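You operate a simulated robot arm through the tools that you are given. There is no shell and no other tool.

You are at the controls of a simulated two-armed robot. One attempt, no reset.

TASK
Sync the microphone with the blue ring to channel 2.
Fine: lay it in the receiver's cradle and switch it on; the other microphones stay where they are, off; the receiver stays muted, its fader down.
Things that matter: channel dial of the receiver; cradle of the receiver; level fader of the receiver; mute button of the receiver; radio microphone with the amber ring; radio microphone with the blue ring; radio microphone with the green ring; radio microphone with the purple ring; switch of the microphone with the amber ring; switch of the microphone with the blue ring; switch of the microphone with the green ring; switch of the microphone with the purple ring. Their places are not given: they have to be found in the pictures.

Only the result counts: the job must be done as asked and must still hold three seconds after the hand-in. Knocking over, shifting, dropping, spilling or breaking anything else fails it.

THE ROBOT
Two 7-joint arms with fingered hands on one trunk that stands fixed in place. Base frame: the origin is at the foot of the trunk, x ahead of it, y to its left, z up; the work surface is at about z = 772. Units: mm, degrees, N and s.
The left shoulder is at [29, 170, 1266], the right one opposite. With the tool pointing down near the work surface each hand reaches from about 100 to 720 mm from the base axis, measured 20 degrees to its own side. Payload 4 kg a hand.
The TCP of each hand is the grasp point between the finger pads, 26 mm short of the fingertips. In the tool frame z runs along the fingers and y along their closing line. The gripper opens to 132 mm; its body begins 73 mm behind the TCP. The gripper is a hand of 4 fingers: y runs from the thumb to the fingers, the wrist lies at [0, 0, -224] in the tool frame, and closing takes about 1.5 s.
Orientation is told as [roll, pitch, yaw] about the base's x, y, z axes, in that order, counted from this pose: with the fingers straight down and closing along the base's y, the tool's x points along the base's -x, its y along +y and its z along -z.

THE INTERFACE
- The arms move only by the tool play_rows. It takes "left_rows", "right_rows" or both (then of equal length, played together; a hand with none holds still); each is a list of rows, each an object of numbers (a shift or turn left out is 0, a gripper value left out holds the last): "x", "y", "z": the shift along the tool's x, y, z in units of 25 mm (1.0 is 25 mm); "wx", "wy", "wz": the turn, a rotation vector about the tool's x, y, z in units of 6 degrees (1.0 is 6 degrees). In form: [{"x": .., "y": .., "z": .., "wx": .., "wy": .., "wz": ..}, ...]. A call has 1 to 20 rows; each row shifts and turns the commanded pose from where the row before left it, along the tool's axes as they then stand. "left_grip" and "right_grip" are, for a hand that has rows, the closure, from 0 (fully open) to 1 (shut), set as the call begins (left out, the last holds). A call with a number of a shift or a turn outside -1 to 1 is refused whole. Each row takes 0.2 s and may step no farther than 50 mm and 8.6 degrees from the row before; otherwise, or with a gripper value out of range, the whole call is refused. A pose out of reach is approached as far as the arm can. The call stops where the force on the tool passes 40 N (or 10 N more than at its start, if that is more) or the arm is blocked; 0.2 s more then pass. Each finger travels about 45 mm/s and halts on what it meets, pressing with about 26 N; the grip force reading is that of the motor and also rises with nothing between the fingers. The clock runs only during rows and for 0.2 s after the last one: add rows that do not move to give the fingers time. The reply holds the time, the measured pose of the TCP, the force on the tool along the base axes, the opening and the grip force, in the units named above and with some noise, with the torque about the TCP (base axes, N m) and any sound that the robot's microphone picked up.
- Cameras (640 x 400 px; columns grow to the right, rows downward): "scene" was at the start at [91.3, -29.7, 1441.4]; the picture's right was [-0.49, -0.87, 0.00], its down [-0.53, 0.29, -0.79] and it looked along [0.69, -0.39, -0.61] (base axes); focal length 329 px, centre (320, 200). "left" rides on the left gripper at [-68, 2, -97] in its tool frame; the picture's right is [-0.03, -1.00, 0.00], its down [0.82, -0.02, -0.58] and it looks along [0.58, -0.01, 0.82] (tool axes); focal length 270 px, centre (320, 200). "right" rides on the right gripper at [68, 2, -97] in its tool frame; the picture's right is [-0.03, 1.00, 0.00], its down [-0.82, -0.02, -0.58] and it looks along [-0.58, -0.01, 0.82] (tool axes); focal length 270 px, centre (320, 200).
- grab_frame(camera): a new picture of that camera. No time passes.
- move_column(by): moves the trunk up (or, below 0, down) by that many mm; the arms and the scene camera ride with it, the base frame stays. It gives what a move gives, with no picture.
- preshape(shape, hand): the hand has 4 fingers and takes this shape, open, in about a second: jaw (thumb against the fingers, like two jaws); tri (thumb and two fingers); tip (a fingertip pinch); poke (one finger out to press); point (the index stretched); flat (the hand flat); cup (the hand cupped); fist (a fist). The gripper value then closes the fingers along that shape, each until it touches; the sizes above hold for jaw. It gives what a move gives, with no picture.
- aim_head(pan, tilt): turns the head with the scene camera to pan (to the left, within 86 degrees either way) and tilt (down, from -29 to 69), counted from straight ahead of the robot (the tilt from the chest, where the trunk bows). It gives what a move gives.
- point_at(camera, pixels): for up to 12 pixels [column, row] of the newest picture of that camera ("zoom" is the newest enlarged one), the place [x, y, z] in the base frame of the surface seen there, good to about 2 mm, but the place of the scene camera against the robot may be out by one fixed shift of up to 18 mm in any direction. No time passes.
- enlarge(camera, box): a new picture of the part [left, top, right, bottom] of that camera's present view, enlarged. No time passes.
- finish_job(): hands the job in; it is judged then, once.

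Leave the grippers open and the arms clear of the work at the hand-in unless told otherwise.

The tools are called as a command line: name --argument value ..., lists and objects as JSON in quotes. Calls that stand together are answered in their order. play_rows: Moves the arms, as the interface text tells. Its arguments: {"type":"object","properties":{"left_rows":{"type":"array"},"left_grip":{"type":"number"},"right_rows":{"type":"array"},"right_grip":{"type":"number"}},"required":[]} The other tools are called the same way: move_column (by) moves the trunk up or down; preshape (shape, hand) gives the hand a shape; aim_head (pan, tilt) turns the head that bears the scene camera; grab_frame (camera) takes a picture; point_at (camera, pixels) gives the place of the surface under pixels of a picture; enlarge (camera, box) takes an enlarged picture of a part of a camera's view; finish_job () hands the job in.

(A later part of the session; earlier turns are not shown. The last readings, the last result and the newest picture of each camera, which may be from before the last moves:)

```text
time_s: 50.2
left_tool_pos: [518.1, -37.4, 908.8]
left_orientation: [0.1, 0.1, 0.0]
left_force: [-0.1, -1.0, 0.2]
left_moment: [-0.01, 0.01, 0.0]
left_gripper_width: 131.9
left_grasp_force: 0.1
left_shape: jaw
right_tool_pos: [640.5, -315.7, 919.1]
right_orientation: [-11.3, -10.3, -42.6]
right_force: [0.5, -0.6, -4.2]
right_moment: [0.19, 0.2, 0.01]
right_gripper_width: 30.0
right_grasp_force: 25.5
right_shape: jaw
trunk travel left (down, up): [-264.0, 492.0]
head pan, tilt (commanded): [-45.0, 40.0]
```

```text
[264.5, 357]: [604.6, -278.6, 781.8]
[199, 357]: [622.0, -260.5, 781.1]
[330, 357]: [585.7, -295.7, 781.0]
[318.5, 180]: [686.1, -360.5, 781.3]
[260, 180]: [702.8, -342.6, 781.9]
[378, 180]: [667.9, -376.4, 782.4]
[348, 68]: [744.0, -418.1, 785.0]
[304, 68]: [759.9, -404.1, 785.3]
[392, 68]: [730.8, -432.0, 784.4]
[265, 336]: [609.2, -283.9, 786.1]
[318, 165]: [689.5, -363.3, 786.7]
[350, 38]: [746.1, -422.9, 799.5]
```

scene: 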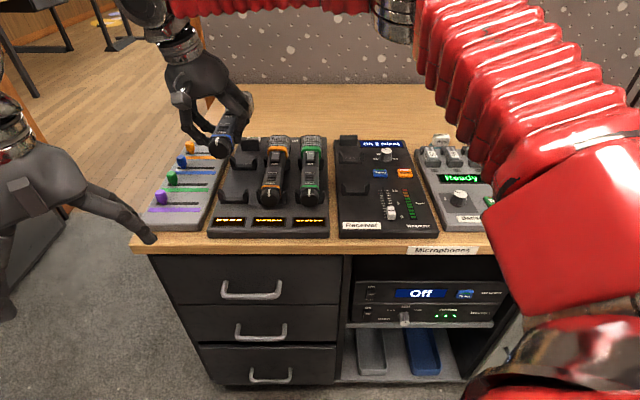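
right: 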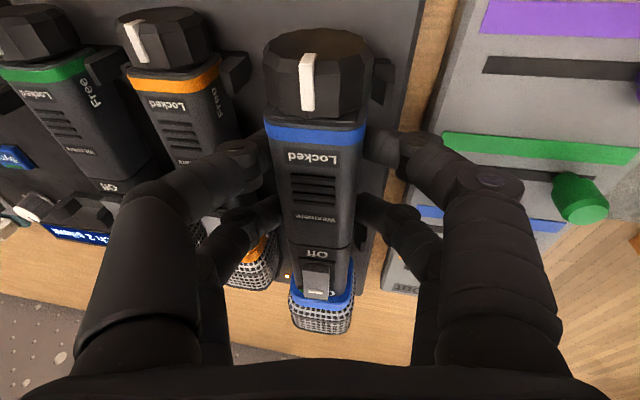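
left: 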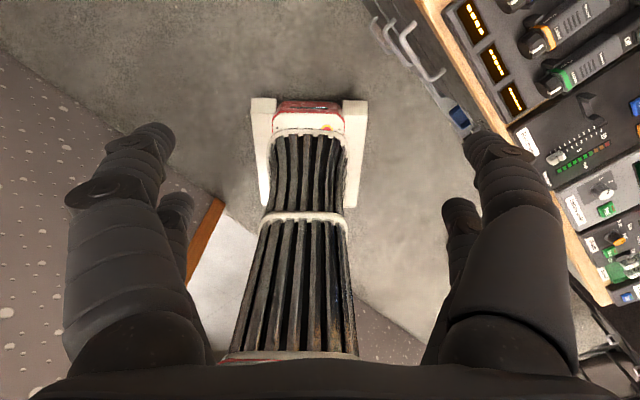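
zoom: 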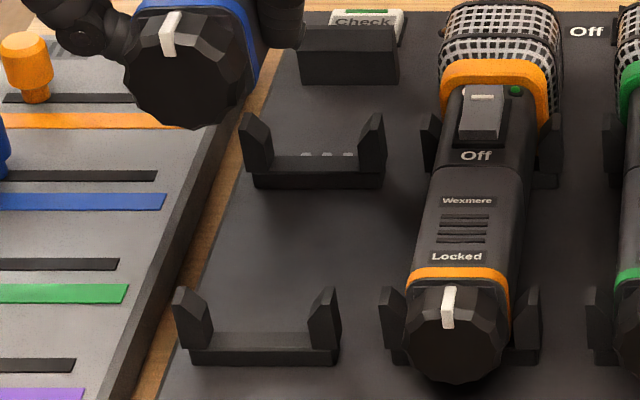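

Transfer vector (12 point pairs, very consistent): (−151.8, −188.0, ~0). I carry the mic at this height over to the receiver cradle.

play_rows --right_rows '[{"x": -0.037, "y": -0.58994, "z": 0.12475}, {"x": -0.037, "y": -0.58994, "z": 0.12475}, {"x": -0.037, "y": -0.58994, "z": 0.12475}, {"x": -0.037, "y": -0.58994, "z": 0.12475}, {"x": -0.037, "y": -0.58994, "z": 0.12475}, {"x": -0.037, "y": -0.58994, "z": 0.12475}, {"x": -0.037, "y": -0.58994, "z": 0.12475}, {"x": -0.037, "y": -0.58994, "z": 0.12475}, {"x": -0.037, "y": -0.58994, "z": 0.12475}, {"x": -0.037, "y": -0.58994, "z": 0.12475}, {"x": -0.037, "y": -0.58994, "z": 0.12475}, {"x": -0.037, "y": -0.58994, "z": 0.12475}, {"x": -0.037, "y": -0.58994, "z": 0.12475}, {"x": -0.037, "y": -0.58994, "z": 0.12475}, {"x": -0.037, "y": -0.58994, "z": 0.12475}, {"x": -0.037, "y": -0.58994, "z": 0.12475}, {}]'

grab_frame --camera "scene"

grab_frame --camera "right"

```text
time_s: 53.8
left_tool_pos: [517.4, -37.5, 909.0]
left_orientation: [0.0, 0.1, 0.0]
left_force: [0.0, 0.0, -0.2]
left_moment: [-0.01, -0.02, -0.01]
left_gripper_width: 131.9
left_grasp_force: 0.1
left_shape: jaw
right_tool_pos: [488.9, -502.5, 918.9]
right_orientation: [-11.2, -10.4, -42.4]
right_force: [1.0, -0.2, -4.6]
right_moment: [0.19, 0.14, -0.03]
right_gripper_width: 29.7
right_grasp_force: 26.1
right_shape: jaw
trunk travel left (down, up): [-264.0, 492.0]
head pan, tilt (commanded): [-45.0, 40.0]
```

```text
taken
```

scene: 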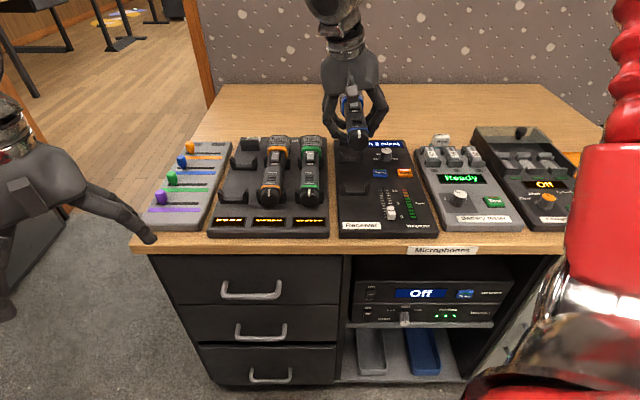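

```text
taken
```

right: 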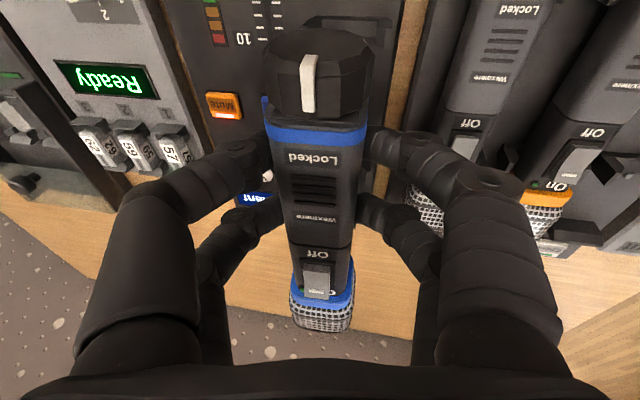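

Positions look right. Before descending I check the clearance between the left-side knuckles and the green mic: measuring finger points and green mic points.

point_at --camera "right" --pixels '[[420, 140], [432, 152], [470, 165], [500, 175], [415, 210], [440, 225], [470, 90], [500, 60], [455, 130], [480, 140], [425, 190], [445, 110]]'

enlarge --camera "scene" --box '[290, 60, 420, 210]'

```text
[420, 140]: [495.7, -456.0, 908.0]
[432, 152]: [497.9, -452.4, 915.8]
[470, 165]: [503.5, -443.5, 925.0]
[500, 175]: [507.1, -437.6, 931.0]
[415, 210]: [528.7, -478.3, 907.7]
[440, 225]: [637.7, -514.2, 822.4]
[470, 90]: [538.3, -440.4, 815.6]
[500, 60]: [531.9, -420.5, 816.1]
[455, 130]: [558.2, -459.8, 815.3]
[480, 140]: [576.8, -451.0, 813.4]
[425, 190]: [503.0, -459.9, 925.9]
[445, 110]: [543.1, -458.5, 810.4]
```

```text
2.67 times, centred on (355, 135) of scene
```

zoom: 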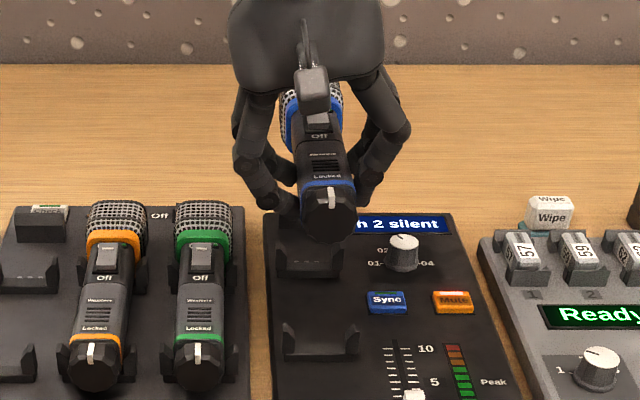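

Clearance to the green mic will be ~7 mm when seated – enough if I open only slightly on release. I descend 85 mm to z≈834.

play_rows --right_rows '[{"x": 0.1222, "y": 0.131, "z": 0.656}, {"x": 0.1222, "y": 0.131, "z": 0.656}, {"x": 0.1222, "y": 0.131, "z": 0.656}, {"x": 0.1222, "y": 0.131, "z": 0.656}, {"x": 0.1222, "y": 0.131, "z": 0.656}, {}]'

enlarge --camera "scene" --box '[300, 100, 420, 220]'

grab_frame --camera "right"

```text
time_s: 55.2
left_tool_pos: [517.1, -36.0, 907.6]
left_orientation: [0.0, 0.1, 0.1]
left_force: [0.5, -0.1, -0.3]
left_moment: [0.01, 0.01, -0.02]
left_gripper_width: 131.9
left_grasp_force: 0.1
left_shape: jaw
right_tool_pos: [489.1, -502.2, 834.0]
right_orientation: [-11.3, -10.4, -42.4]
right_force: [0.3, -0.8, -4.5]
right_moment: [0.22, 0.16, 0.01]
right_gripper_width: 29.9
right_grasp_force: 26.2
right_shape: jaw
trunk travel left (down, up): [-264.0, 492.0]
head pan, tilt (commanded): [-45.0, 40.0]
```

```text
3.33 times, centred on (360, 160) of scene
```

zoom: 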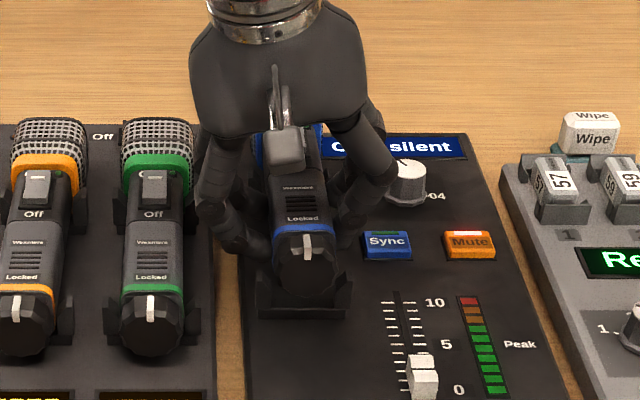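

```text
taken
```

right: 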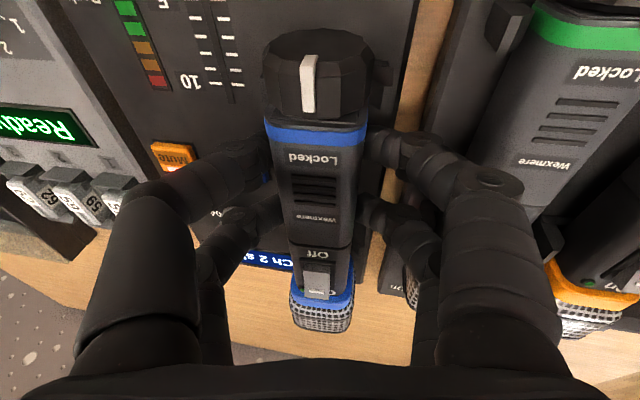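

Aligned with the saddles. I lower the last ~21 mm slowly.

play_rows --right_rows '[{"x": 0.0377, "y": 0.0405, "z": 0.2026}, {"x": 0.0377, "y": 0.0405, "z": 0.2026}, {"x": 0.0377, "y": 0.0405, "z": 0.2026}, {"x": 0.025, "y": 0.027, "z": 0.135}, {}]'

enlarge --camera "scene" --box '[300, 100, 420, 220]'

grab_frame --camera "right"

```text
time_s: 56.4
left_tool_pos: [517.0, -37.0, 909.1]
left_orientation: [0.0, 0.1, 0.0]
left_force: [0.1, 0.1, -0.1]
left_moment: [0.0, -0.02, -0.01]
left_gripper_width: 132.0
left_grasp_force: 0.0
left_shape: jaw
right_tool_pos: [488.4, -502.8, 815.3]
right_orientation: [-11.3, -10.4, -42.5]
right_force: [-0.2, 0.0, -2.0]
right_moment: [0.09, 0.05, -0.02]
right_gripper_width: 30.0
right_grasp_force: 26.0
right_shape: jaw
trunk travel left (down, up): [-264.0, 492.0]
head pan, tilt (commanded): [-45.0, 40.0]
```

```text
3.33 times, centred on (360, 160) of scene
```

zoom: 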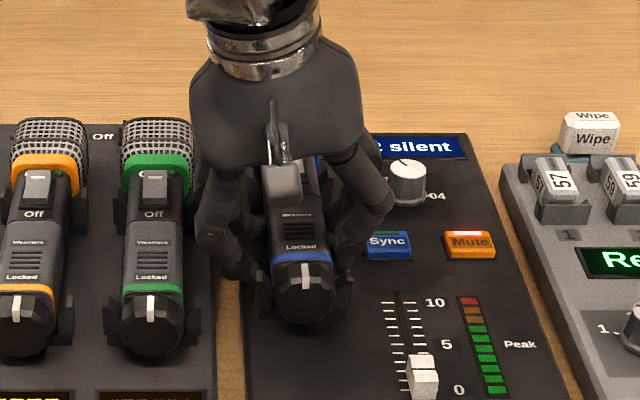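

```text
taken
```

right: 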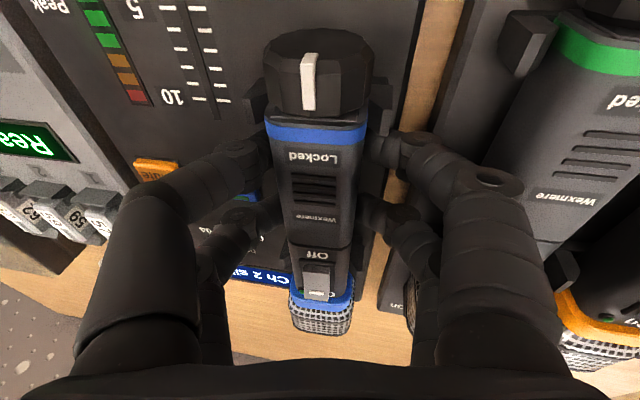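

The weight is partly on the saddle (force now −2 N). I lower 3 mm more.

play_rows --right_rows '[{"x": 0.0108, "y": 0.0116, "z": 0.0579}, {"x": 0.0108, "y": 0.0116, "z": 0.0579}, {}]'

enlarge --camera "right" --box '[200, 20, 460, 240]'

```text
time_s: 57.2
left_tool_pos: [518.2, -36.3, 910.2]
left_orientation: [0.0, 0.1, 0.0]
left_force: [-1.0, 0.5, -0.3]
left_moment: [-0.02, 0.0, 0.0]
left_gripper_width: 131.6
left_grasp_force: 0.1
left_shape: jaw
right_tool_pos: [487.9, -502.7, 812.4]
right_orientation: [-11.3, -10.4, -42.4]
right_force: [0.0, -2.5, 2.1]
right_moment: [-0.05, -0.1, -0.06]
right_gripper_width: 30.1
right_grasp_force: 26.0
right_shape: jaw
trunk travel left (down, up): [-264.0, 492.0]
head pan, tilt (commanded): [-45.0, 40.0]
```

```text
1.82 times, centred on (330, 130) of right
```

zoom: 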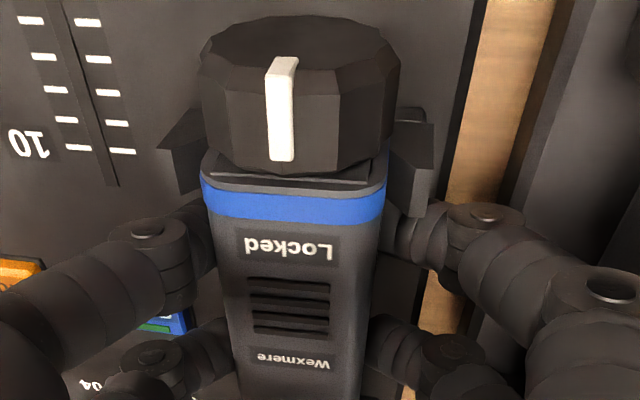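

Seated: the cradle carries it now (+2 N). I release with a small opening only.

play_rows --right_rows '[{}, {}, {}]' --right_grip 0.71

grab_frame --camera "right"

enlarge --camera "scene" --box '[300, 100, 420, 220]'

```text
time_s: 58.0
left_tool_pos: [517.6, -36.4, 910.4]
left_orientation: [0.0, 0.1, 0.0]
left_force: [-0.5, -0.9, -0.6]
left_moment: [-0.03, 0.01, 0.02]
left_gripper_width: 131.9
left_grasp_force: 0.0
left_shape: jaw
right_tool_pos: [487.3, -501.4, 811.8]
right_orientation: [-11.3, -10.5, -42.5]
right_force: [-0.5, -0.4, -0.1]
right_moment: [-0.01, 0.02, -0.02]
right_gripper_width: 38.4
right_grasp_force: 0.0
right_shape: jaw
trunk travel left (down, up): [-264.0, 492.0]
head pan, tilt (commanded): [-45.0, 40.0]
```

```text
taken
```

right: 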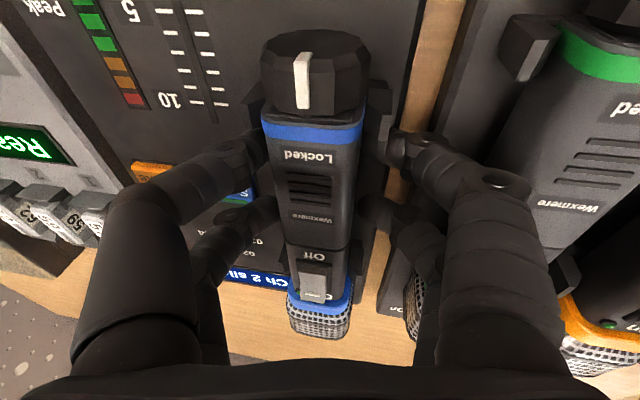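

```text
3.33 times, centred on (360, 160) of scene
```

zoom: 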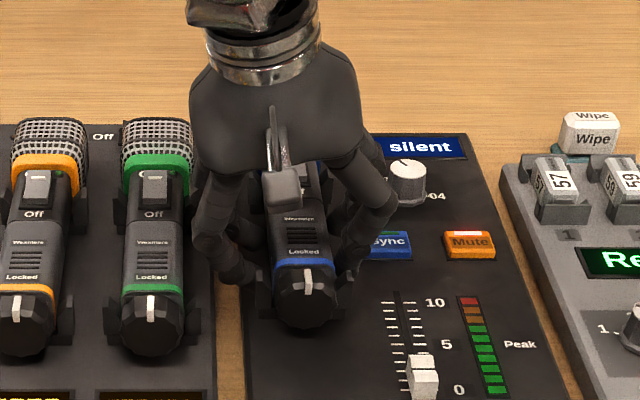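

Released cleanly (no force). I rise straight up 70 mm, slowly at first.

play_rows --right_rows '[{"x": -0.036, "y": -0.0385, "z": -0.193}, {"x": -0.036, "y": -0.0385, "z": -0.193}, {"x": -0.072, "y": -0.077, "z": -0.386}, {"x": -0.108, "y": -0.1156, "z": -0.579}, {"x": -0.108, "y": -0.1156, "z": -0.579}, {"x": -0.144, "y": -0.154, "z": -0.77}, {}]'

grab_frame --camera "right"

enlarge --camera "scene" --box '[300, 100, 420, 220]'

```text
time_s: 59.6
left_tool_pos: [517.5, -35.7, 908.6]
left_orientation: [0.0, 0.1, 0.2]
left_force: [1.0, 0.4, -0.2]
left_moment: [-0.02, 0.01, 0.04]
left_gripper_width: 132.1
left_grasp_force: 0.1
left_shape: jaw
right_tool_pos: [488.6, -501.4, 881.6]
right_orientation: [-11.3, -10.3, -42.5]
right_force: [-0.7, -0.3, -1.2]
right_moment: [-0.03, 0.02, 0.01]
right_gripper_width: 38.0
right_grasp_force: 0.2
right_shape: jaw
trunk travel left (down, up): [-264.0, 492.0]
head pan, tilt (commanded): [-45.0, 40.0]
```

```text
taken
```

right: 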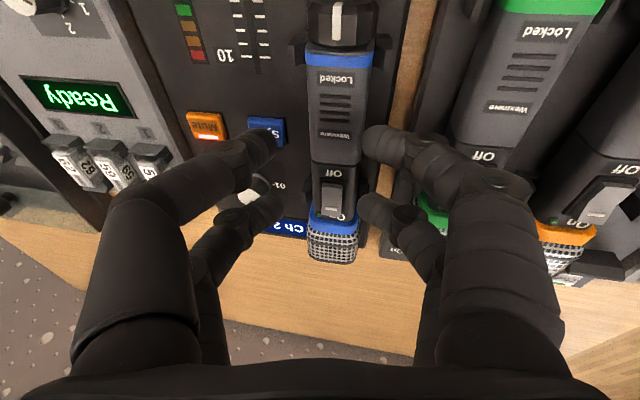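

```text
3.33 times, centred on (360, 160) of scene
```

zoom: 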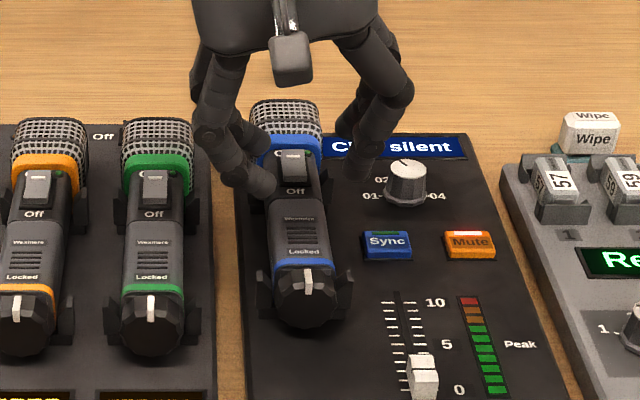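

The blue mic rests in the cradle. I now level the hand (undo tilt/lean, yaw −45°) and back off toward the robot for a close look at the collar and seating.

play_rows --right_rows '[{"wx": -0.942}, {"wx": -0.941}, {"wy": 0.8625}, {"wy": 0.8625}, {"wz": 0.417}, {"x": 0.8}, {"x": 0.8}, {"x": 0.8}, {"x": 0.8}, {}]'

grab_frame --camera "right"

enlarge --camera "right" --box '[240, 60, 400, 300]'

enlarge --camera "scene" --box '[310, 120, 420, 210]'

```text
time_s: 61.8
left_tool_pos: [516.7, -37.4, 909.9]
left_orientation: [0.0, 0.1, 0.0]
left_force: [0.4, -0.4, -0.1]
left_moment: [0.01, -0.01, 0.01]
left_gripper_width: 132.0
left_grasp_force: 0.0
left_shape: jaw
right_tool_pos: [431.1, -444.9, 881.8]
right_orientation: [0.0, 0.0, -45.0]
right_force: [0.1, -0.3, -0.6]
right_moment: [-0.01, 0.01, -0.01]
right_gripper_width: 38.1
right_grasp_force: 0.1
right_shape: jaw
trunk travel left (down, up): [-264.0, 492.0]
head pan, tilt (commanded): [-45.0, 40.0]
```

```text
taken
```

right: 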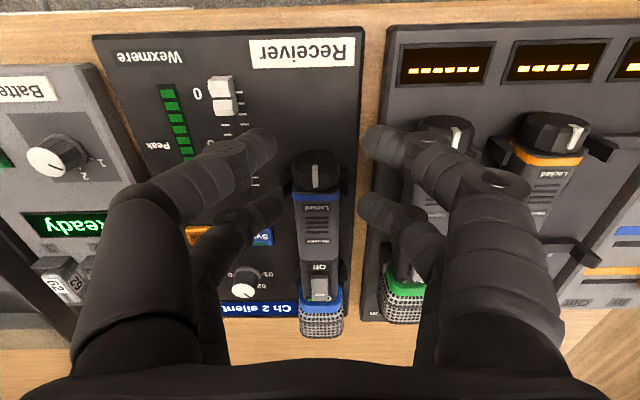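

```text
1.67 times, centred on (320, 180) of right
```

zoom: 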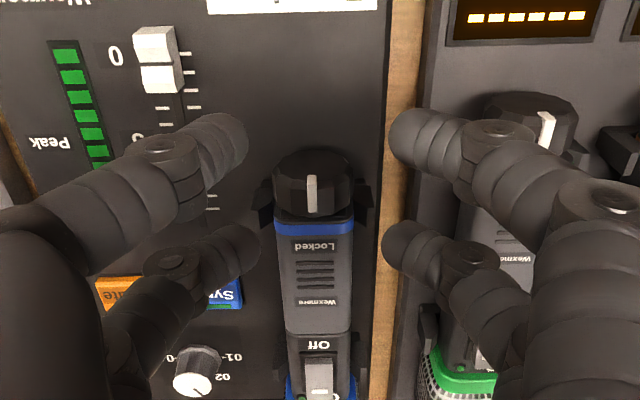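

```text
4.44 times, centred on (365, 165) of scene
```

zoom: 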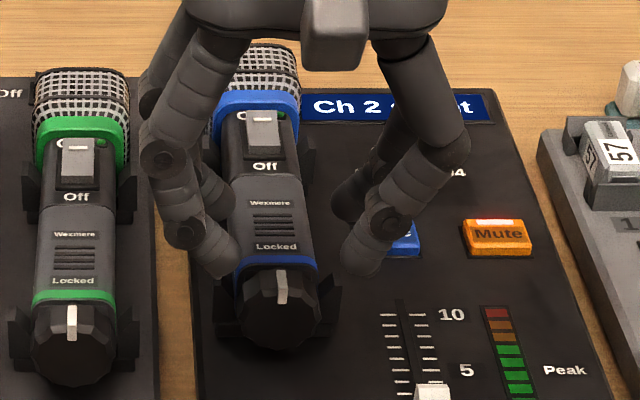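

I measure the collar (top (317,165) etc.) and mic body line here.

enlarge --camera "right" --box '[270, 130, 370, 220]'

point_at --camera "zoom" --pixels '[[300, 160], [300, 200], [300, 235], [200, 200], [400, 200], [220, 130], [300, 110], [390, 130], [300, 320], [170, 290], [430, 290], [300, 370]]'

```text
4.44 times, centred on (320, 175) of right
```

zoom: 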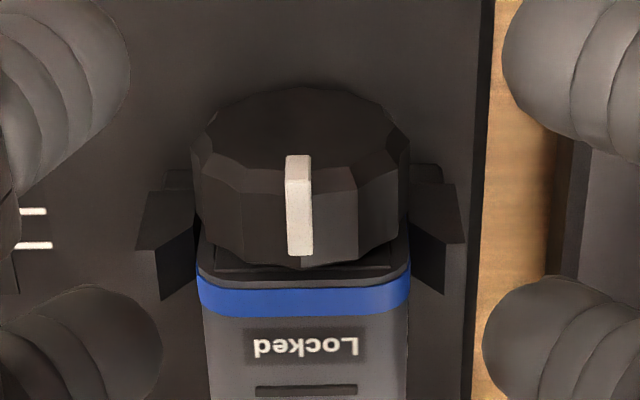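

```text
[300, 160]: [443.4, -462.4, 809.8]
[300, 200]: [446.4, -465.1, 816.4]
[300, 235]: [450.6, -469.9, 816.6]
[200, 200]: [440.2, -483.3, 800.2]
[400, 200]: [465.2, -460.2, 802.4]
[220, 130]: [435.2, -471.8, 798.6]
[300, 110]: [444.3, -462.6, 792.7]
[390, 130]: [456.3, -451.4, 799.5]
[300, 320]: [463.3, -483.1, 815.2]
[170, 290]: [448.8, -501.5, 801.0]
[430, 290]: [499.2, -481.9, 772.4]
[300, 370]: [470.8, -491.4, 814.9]
```

Collar: radius ≈18, axis u≈−13.5 (x+y≈−19), z≈797.5, spans d≈641–654 (d=(x−y)/√2), just ahead of the saddle arms. Plan: pinch it with the far finger pair only and roll about the mic axis in ~40° strokes (mark from top toward the left, where "Free" is). First measure the far tips and the fader cap for clearance.

point_at --camera "right" --pixels '[[266, 205], [272, 210], [370, 205], [362, 210], [268, 140], [372, 140], [222, 95], [222, 80], [195, 95], [440, 130], [425, 170], [345, 200]]'

enlarge --camera "right" --box '[220, 110, 420, 260]'

```text
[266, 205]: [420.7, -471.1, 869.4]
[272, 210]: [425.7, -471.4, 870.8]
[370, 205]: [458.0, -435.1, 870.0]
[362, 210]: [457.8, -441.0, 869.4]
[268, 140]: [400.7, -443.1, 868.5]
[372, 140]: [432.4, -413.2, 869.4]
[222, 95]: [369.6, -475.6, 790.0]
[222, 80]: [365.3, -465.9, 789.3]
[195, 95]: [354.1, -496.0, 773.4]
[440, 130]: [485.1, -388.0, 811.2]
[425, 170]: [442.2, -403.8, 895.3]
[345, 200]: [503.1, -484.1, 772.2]
```

```text
2.67 times, centred on (320, 185) of right
```

zoom: 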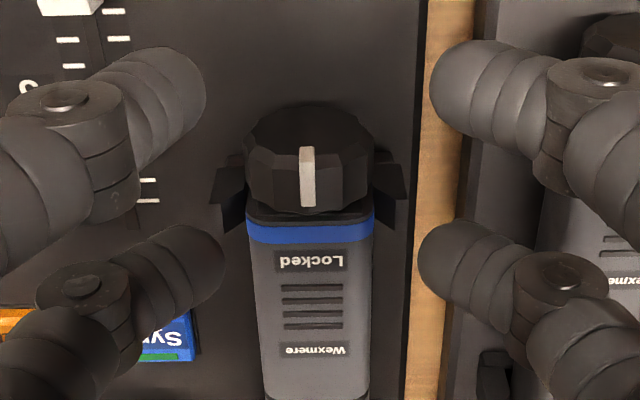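

Clearances are fine (fader cap top at z≈790, u≈−75). I move over, tilt −20° (wrist to the right), open to ~50 mm.

play_rows --right_rows '[{"x": -0.304, "y": -0.4}, {"wx": -0.8333}, {"wx": -0.8333}, {"wx": -0.8333}, {"wx": -0.8333}, {}]' --right_grip 0.61

grab_frame --camera "right"

enlarge --camera "scene" --box '[300, 90, 440, 230]'

```text
time_s: 63.2
left_tool_pos: [517.5, -36.0, 909.5]
left_orientation: [-0.1, 0.0, 0.0]
left_force: [0.5, 0.5, 0.4]
left_moment: [-0.04, -0.04, 0.01]
left_gripper_width: 131.6
left_grasp_force: 0.1
left_shape: jaw
right_tool_pos: [429.8, -457.2, 882.0]
right_orientation: [20.1, -0.1, -45.1]
right_force: [-0.5, -0.5, -0.1]
right_moment: [-0.02, 0.03, 0.01]
right_gripper_width: 51.2
right_grasp_force: 0.0
right_shape: jaw
trunk travel left (down, up): [-264.0, 492.0]
head pan, tilt (commanded): [-45.0, 40.0]
```

```text
taken
```

right: 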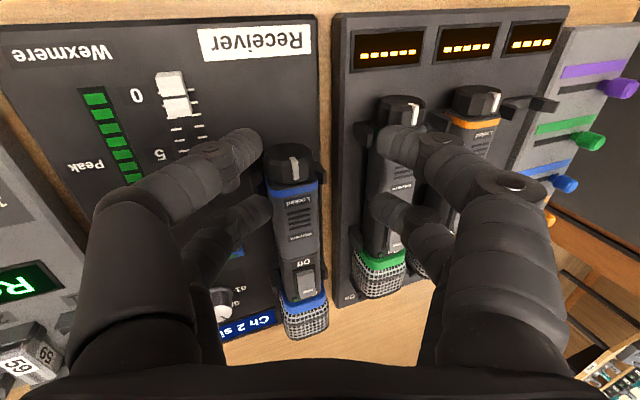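

```text
2.86 times, centred on (370, 160) of scene
```

zoom: 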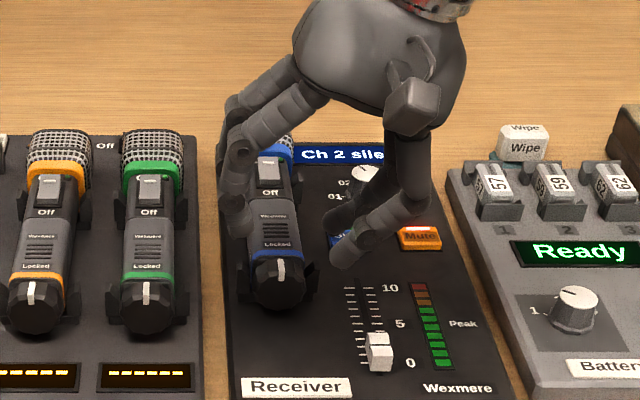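

I descend vertically: 45 mm first, then look.

play_rows --right_rows '[{"z": 0.564, "y": -0.2052}, {"z": 0.564, "y": -0.2052}, {"z": 0.564, "y": -0.2052}, {}]'

grab_frame --camera "right"

enlarge --camera "scene" --box '[300, 90, 440, 230]'

```text
time_s: 64.2
left_tool_pos: [517.0, -36.4, 910.5]
left_orientation: [0.0, 0.0, -0.1]
left_force: [0.3, -0.3, -0.5]
left_moment: [-0.02, -0.04, 0.0]
left_gripper_width: 132.1
left_grasp_force: 0.0
left_shape: jaw
right_tool_pos: [428.9, -457.8, 836.3]
right_orientation: [20.1, -0.1, -45.0]
right_force: [-0.1, -0.1, 0.4]
right_moment: [0.02, 0.03, -0.01]
right_gripper_width: 51.2
right_grasp_force: 0.1
right_shape: jaw
trunk travel left (down, up): [-264.0, 492.0]
head pan, tilt (commanded): [-45.0, 40.0]
```

```text
taken
```

right: 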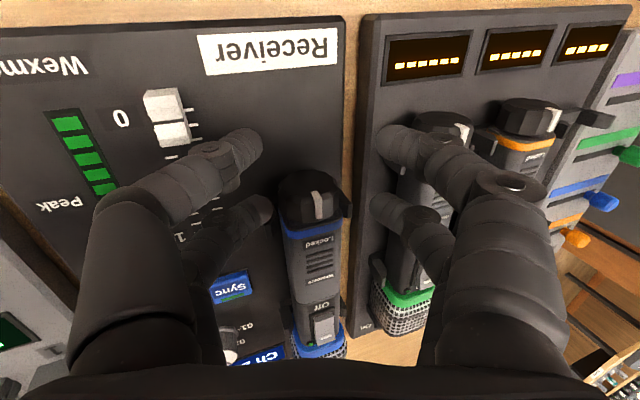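

```text
2.86 times, centred on (370, 160) of scene
```

zoom: 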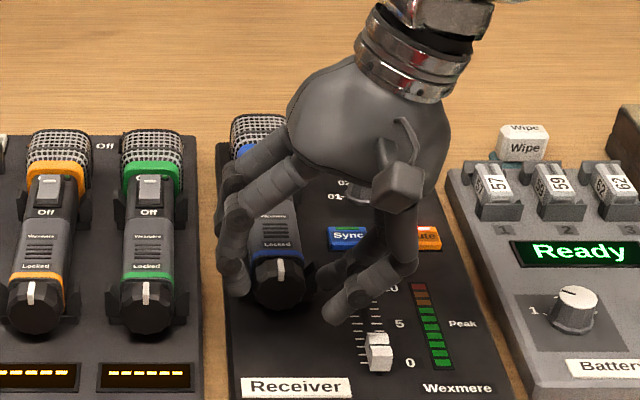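

Good. The last 21 mm down.

play_rows --right_rows '[{"z": 0.268, "y": -0.0977}, {"z": 0.268, "y": -0.0977}, {"z": 0.268, "y": -0.0977}, {}]'

grab_frame --camera "right"

enlarge --camera "scene" --box '[300, 100, 420, 220]'

```text
time_s: 65.2
left_tool_pos: [515.8, -37.0, 910.2]
left_orientation: [-0.1, 0.0, 0.1]
left_force: [-0.9, 0.4, 0.3]
left_moment: [0.03, -0.01, -0.05]
left_gripper_width: 131.7
left_grasp_force: 0.0
left_shape: jaw
right_tool_pos: [430.1, -457.8, 815.8]
right_orientation: [20.0, 0.0, -45.0]
right_force: [0.6, -0.6, -0.5]
right_moment: [0.01, 0.01, 0.0]
right_gripper_width: 51.2
right_grasp_force: 0.1
right_shape: jaw
trunk travel left (down, up): [-264.0, 492.0]
head pan, tilt (commanded): [-45.0, 40.0]
```

```text
taken
```

right: 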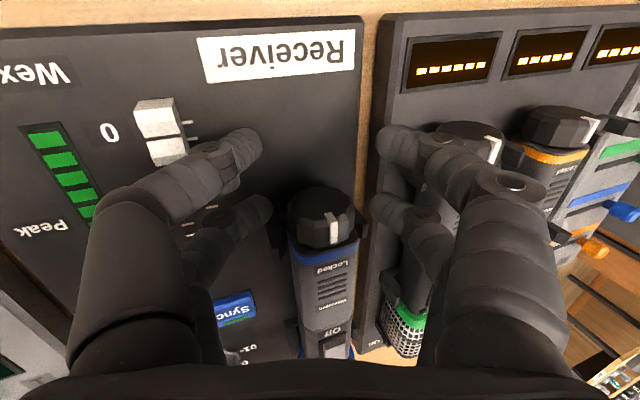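

```text
3.33 times, centred on (360, 160) of scene
```

zoom: 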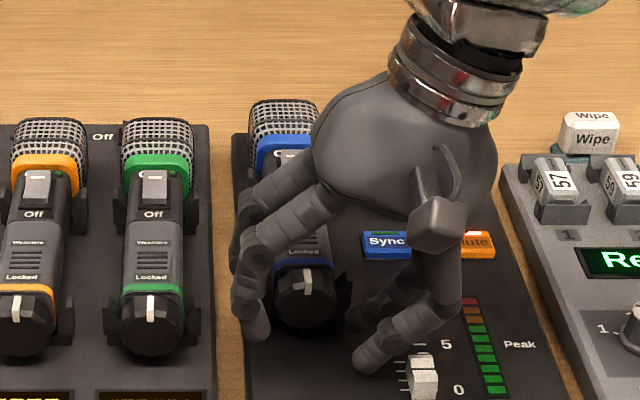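

The collar sits centred between the far tips. I close on it.

play_rows --right_rows '[{}, {}, {}, {}, {}, {}, {}]' --right_grip 1.0

grab_frame --camera "right"

enlarge --camera "scene" --box '[300, 100, 420, 220]'

```text
time_s: 66.8
left_tool_pos: [516.8, -36.3, 909.9]
left_orientation: [0.1, 0.1, -0.1]
left_force: [0.3, -0.1, 0.0]
left_moment: [0.01, -0.01, 0.03]
left_gripper_width: 131.8
left_grasp_force: 0.1
left_shape: jaw
right_tool_pos: [428.2, -457.5, 816.3]
right_orientation: [20.1, 0.0, -45.1]
right_force: [-0.6, 0.0, -1.1]
right_moment: [-0.03, 0.04, 0.01]
right_gripper_width: 0.5
right_grasp_force: 25.9
right_shape: jaw
trunk travel left (down, up): [-264.0, 492.0]
head pan, tilt (commanded): [-45.0, 40.0]
```

```text
taken
```

right: 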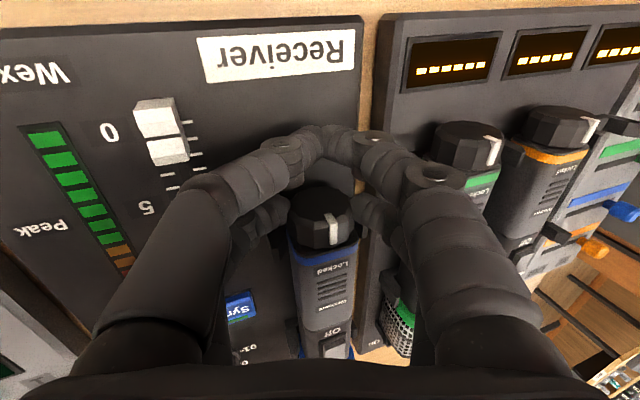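

```text
3.33 times, centred on (360, 160) of scene
```

zoom: 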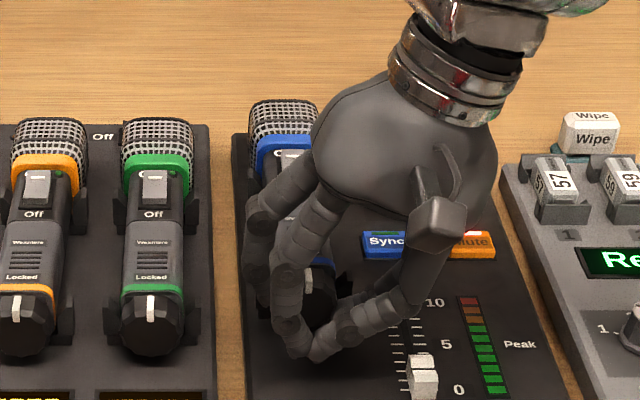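

Far pair holds the collar, near pair closed in free air. I roll +12° about the mic axis as a test.

play_rows --right_rows '[{"y": 0.0774, "z": 0.004, "wx": 1}, {"y": 0.0774, "z": 0.004, "wx": 1}, {}]'

grab_frame --camera "right"

```text
time_s: 67.6
left_tool_pos: [516.6, -37.0, 910.4]
left_orientation: [0.0, 0.2, 0.0]
left_force: [-1.1, -0.8, 0.1]
left_moment: [-0.02, -0.02, -0.02]
left_gripper_width: 131.9
left_grasp_force: 0.0
left_shape: jaw
right_tool_pos: [432.7, -455.4, 816.8]
right_orientation: [8.0, 0.0, -44.9]
right_force: [-1.1, 0.5, -0.9]
right_moment: [0.01, 0.03, 0.0]
right_gripper_width: 0.4
right_grasp_force: 26.4
right_shape: jaw
trunk travel left (down, up): [-264.0, 492.0]
head pan, tilt (commanded): [-45.0, 40.0]
```

```text
taken
```

right: 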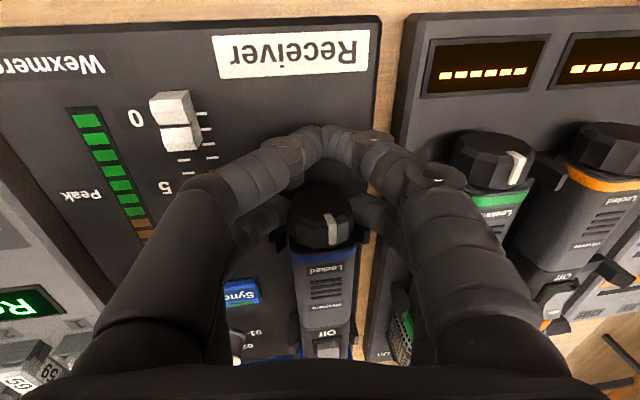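

enlarge --camera "right" --box '[240, 130, 400, 280]'

enlarge --camera "scene" --box '[310, 120, 400, 220]'

```text
2.67 times, centred on (320, 205) of right
```

zoom: 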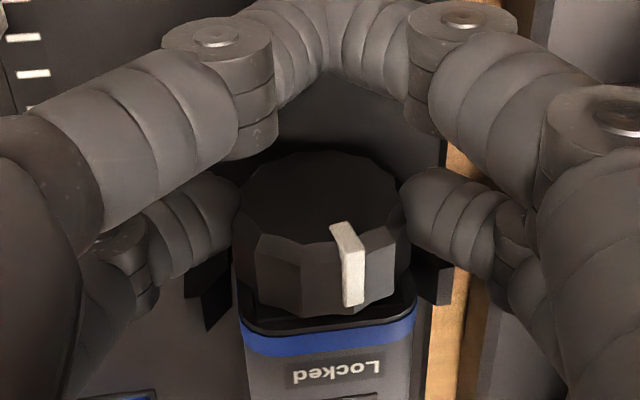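

```text
4.00 times, centred on (355, 170) of scene
```

zoom: 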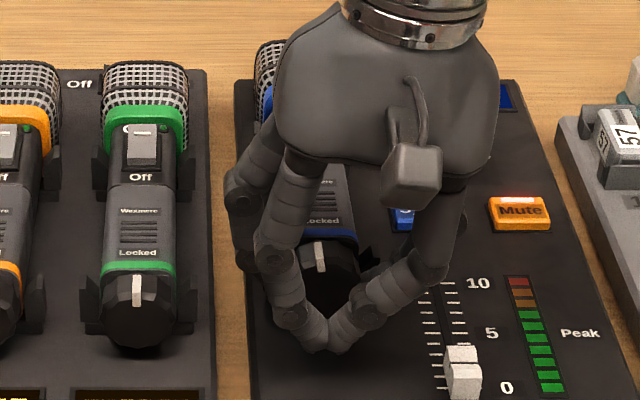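

The mark seems to follow. I continue the roll to +20° tilt (28° more) and look again.

play_rows --right_rows '[{"y": 0.0774, "z": 0.004, "wx": 1}, {"y": 0.0774, "z": 0.004, "wx": 1}, {"y": 0.0774, "z": 0.004, "wx": 1}, {"y": 0.0774, "z": 0.004, "wx": 1}, {"y": 0.0516, "z": 0.003, "wx": 0.667}, {}]'

grab_frame --camera "right"

enlarge --camera "right" --box '[240, 130, 400, 280]'

enlarge --camera "scene" --box '[310, 120, 400, 220]'

```text
time_s: 69.0
left_tool_pos: [518.8, -36.1, 909.3]
left_orientation: [-0.1, -0.1, 0.0]
left_force: [-0.4, -0.3, 0.6]
left_moment: [-0.01, 0.01, -0.02]
left_gripper_width: 131.8
left_grasp_force: 0.1
left_shape: jaw
right_tool_pos: [439.1, -449.7, 814.4]
right_orientation: [-20.1, -0.1, -44.9]
right_force: [0.0, -0.1, -0.7]
right_moment: [0.02, 0.0, 0.01]
right_gripper_width: 0.4
right_grasp_force: 26.2
right_shape: jaw
trunk travel left (down, up): [-264.0, 492.0]
head pan, tilt (commanded): [-45.0, 40.0]
```

```text
taken
```

right: 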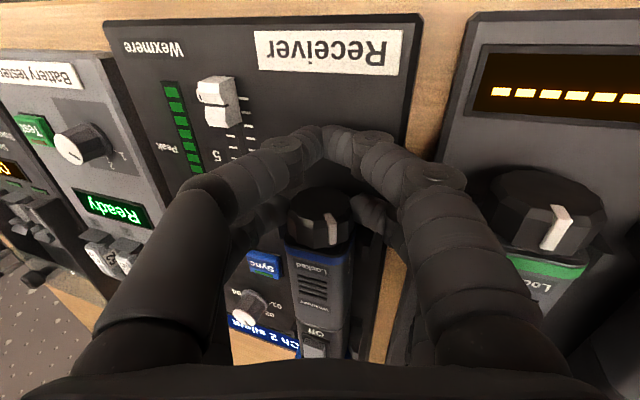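

```text
2.67 times, centred on (320, 205) of right
```

zoom: 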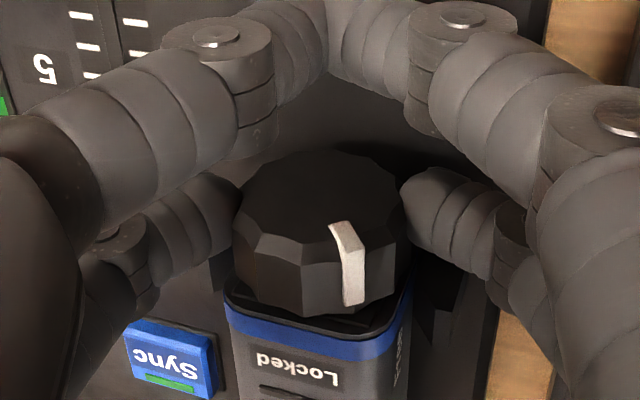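

```text
4.00 times, centred on (355, 170) of scene
```

zoom: 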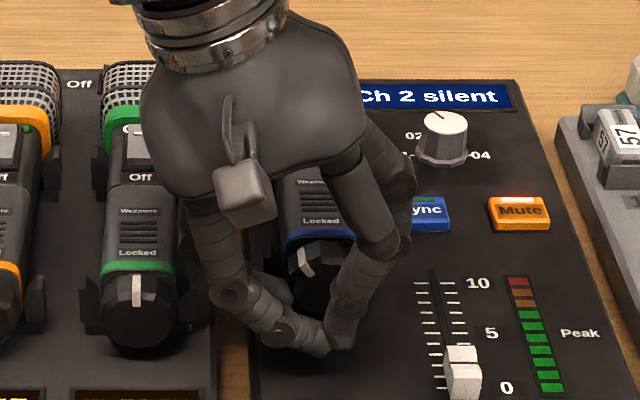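

The collar turns with the hand (mark now ~43° toward the left, body unmoved, torque tiny). I open just a little, roll the hand back to −20°, and check that the collar stays.

play_rows --right_rows '[{}, {}, {}, {}]' --right_grip 0.68

enlarge --camera "right" --box '[240, 130, 400, 280]'

enlarge --camera "scene" --box '[310, 120, 400, 220]'

```text
time_s: 70.0
left_tool_pos: [517.3, -35.6, 909.0]
left_orientation: [0.0, 0.1, 0.0]
left_force: [-0.2, 0.7, 0.2]
left_moment: [-0.03, 0.0, -0.02]
left_gripper_width: 131.9
left_grasp_force: 0.0
left_shape: jaw
right_tool_pos: [440.0, -449.5, 815.6]
right_orientation: [-20.0, -0.1, -45.0]
right_force: [-0.4, 0.4, 1.1]
right_moment: [0.01, -0.03, -0.01]
right_gripper_width: 41.5
right_grasp_force: 0.0
right_shape: jaw
trunk travel left (down, up): [-264.0, 492.0]
head pan, tilt (commanded): [-45.0, 40.0]
```

```text
2.67 times, centred on (320, 205) of right
```

zoom: 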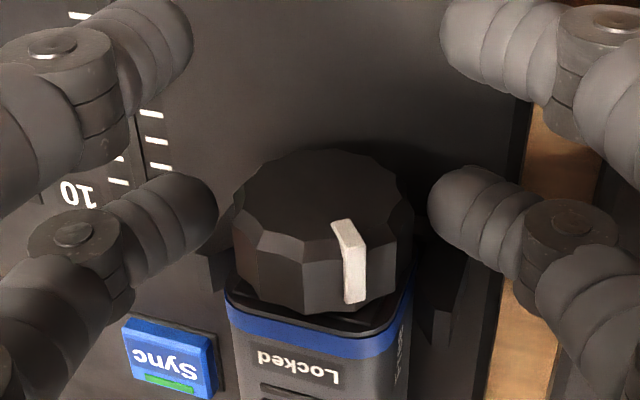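

```text
4.00 times, centred on (355, 170) of scene
```

zoom: 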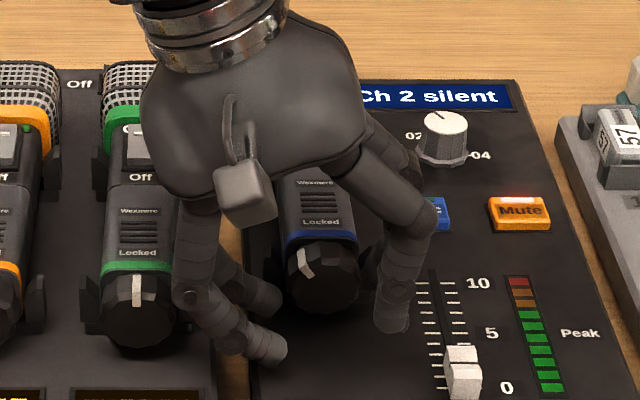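

The collar stays. I roll the open hand back 40° about the collar axis.

play_rows --right_rows '[{"y": -0.0774, "z": 0.004, "wx": -1}, {"y": -0.0774, "z": 0.004, "wx": -1}, {"y": -0.0774, "z": 0.004, "wx": -1}, {"y": -0.0774, "z": 0.004, "wx": -1}, {"y": -0.0774, "z": 0.004, "wx": -1}, {"y": -0.0774, "z": 0.004, "wx": -1}, {"y": -0.0516, "z": 0.003, "wx": -0.667}, {}]'

enlarge --camera "right" --box '[240, 130, 400, 280]'

enlarge --camera "scene" --box '[310, 120, 400, 220]'

```text
time_s: 71.8
left_tool_pos: [516.7, -36.6, 909.8]
left_orientation: [0.0, 0.1, 0.1]
left_force: [-0.5, 0.0, 0.8]
left_moment: [-0.01, -0.04, -0.06]
left_gripper_width: 131.7
left_grasp_force: 0.0
left_shape: jaw
right_tool_pos: [430.2, -458.5, 815.4]
right_orientation: [20.2, 0.1, -45.1]
right_force: [-0.8, -0.7, 0.6]
right_moment: [0.0, -0.01, 0.02]
right_gripper_width: 41.6
right_grasp_force: 0.0
right_shape: jaw
trunk travel left (down, up): [-264.0, 492.0]
head pan, tilt (commanded): [-45.0, 40.0]
```

```text
2.67 times, centred on (320, 205) of right
```

zoom: 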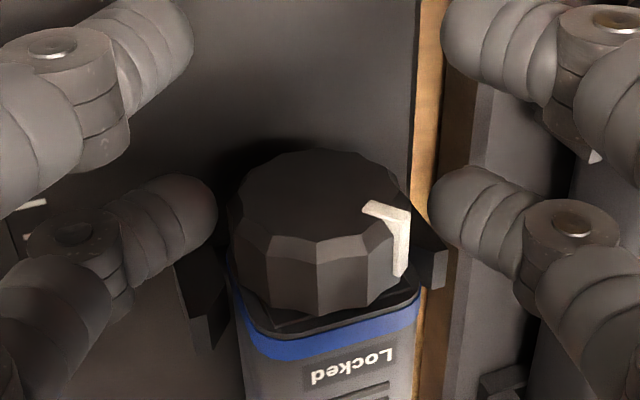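

```text
4.00 times, centred on (355, 170) of scene
```

zoom: 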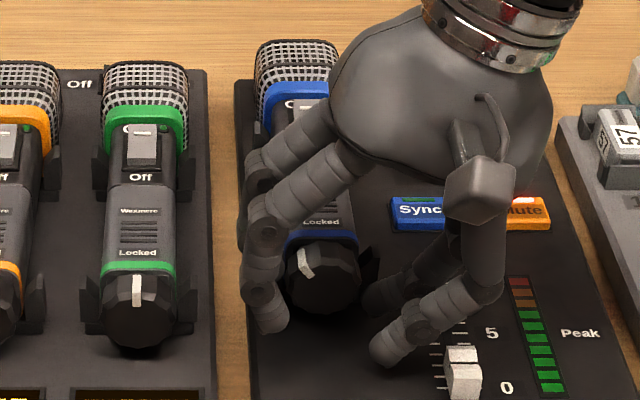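

Second stroke: close again and roll +40°.

play_rows --right_rows '[{}, {}, {}, {}, {}, {}]' --right_grip 1.0

play_rows --right_rows '[{"y": 0.0774, "z": 0.004, "wx": 1}, {"y": 0.0774, "z": 0.004, "wx": 1}, {"y": 0.0774, "z": 0.004, "wx": 1}, {"y": 0.0774, "z": 0.004, "wx": 1}, {"y": 0.0774, "z": 0.004, "wx": 1}, {"y": 0.0774, "z": 0.004, "wx": 1}, {"y": 0.0516, "z": 0.003, "wx": 0.667}, {}]'

enlarge --camera "right" --box '[240, 130, 400, 280]'

enlarge --camera "scene" --box '[310, 120, 400, 220]'

```text
time_s: 73.2
left_tool_pos: [516.6, -36.2, 909.8]
left_orientation: [-0.1, 0.0, 0.0]
left_force: [0.8, 0.6, -0.1]
left_moment: [-0.01, 0.02, 0.0]
left_gripper_width: 132.0
left_grasp_force: 0.1
left_shape: jaw
right_tool_pos: [430.6, -457.1, 816.2]
right_orientation: [20.0, -0.2, -45.0]
right_force: [0.2, 0.1, -0.8]
right_moment: [-0.03, 0.0, 0.01]
right_gripper_width: 0.8
right_grasp_force: 25.9
right_shape: jaw
trunk travel left (down, up): [-264.0, 492.0]
head pan, tilt (commanded): [-45.0, 40.0]
```

```text
time_s: 75.0
left_tool_pos: [517.6, -36.3, 909.5]
left_orientation: [0.0, 0.0, 0.0]
left_force: [1.3, 0.0, 0.3]
left_moment: [0.0, 0.0, 0.0]
left_gripper_width: 131.4
left_grasp_force: 0.0
left_shape: jaw
right_tool_pos: [439.3, -449.6, 814.9]
right_orientation: [-20.1, 0.0, -45.1]
right_force: [0.6, -0.2, -1.1]
right_moment: [0.05, -0.04, 0.13]
right_gripper_width: 1.1
right_grasp_force: 26.2
right_shape: jaw
trunk travel left (down, up): [-264.0, 492.0]
head pan, tilt (commanded): [-45.0, 40.0]
```

```text
2.67 times, centred on (320, 205) of right
```

zoom: 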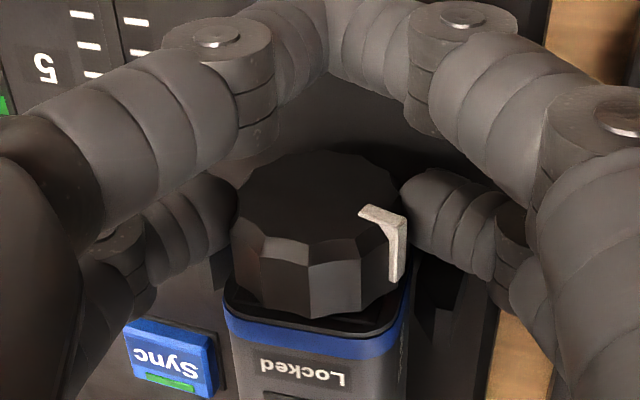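

```text
4.00 times, centred on (355, 170) of scene
```

zoom: 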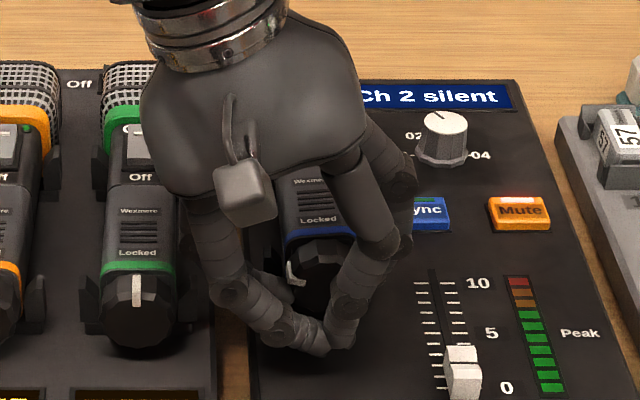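

The mark is now ~80°+ round. I open slightly and inspect it against "Free".

play_rows --right_rows '[{}, {}, {}, {}]' --right_grip 0.68

enlarge --camera "right" --box '[270, 160, 370, 260]'

enlarge --camera "scene" --box '[330, 150, 380, 210]'

```text
time_s: 76.0
left_tool_pos: [515.6, -37.6, 909.4]
left_orientation: [0.1, 0.1, 0.0]
left_force: [0.5, 0.5, -0.6]
left_moment: [-0.01, 0.04, 0.01]
left_gripper_width: 131.7
left_grasp_force: 0.1
left_shape: jaw
right_tool_pos: [439.4, -448.5, 816.3]
right_orientation: [-19.9, 0.0, -44.9]
right_force: [0.2, 0.3, 0.6]
right_moment: [0.01, 0.0, 0.0]
right_gripper_width: 41.7
right_grasp_force: 0.0
right_shape: jaw
trunk travel left (down, up): [-264.0, 492.0]
head pan, tilt (commanded): [-45.0, 40.0]
```

```text
4.00 times, centred on (320, 210) of right
```

zoom: 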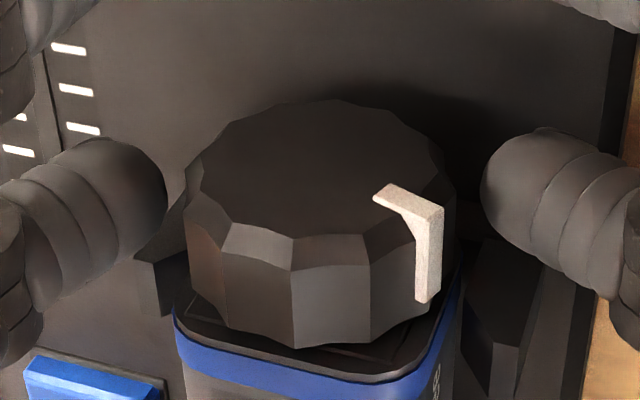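

```text
6.67 times, centred on (355, 180) of scene
```

zoom: 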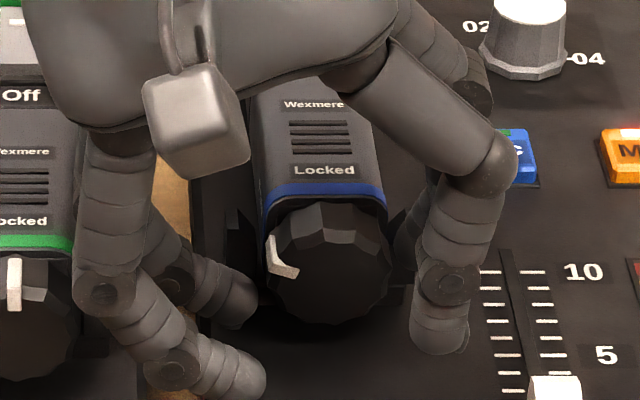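

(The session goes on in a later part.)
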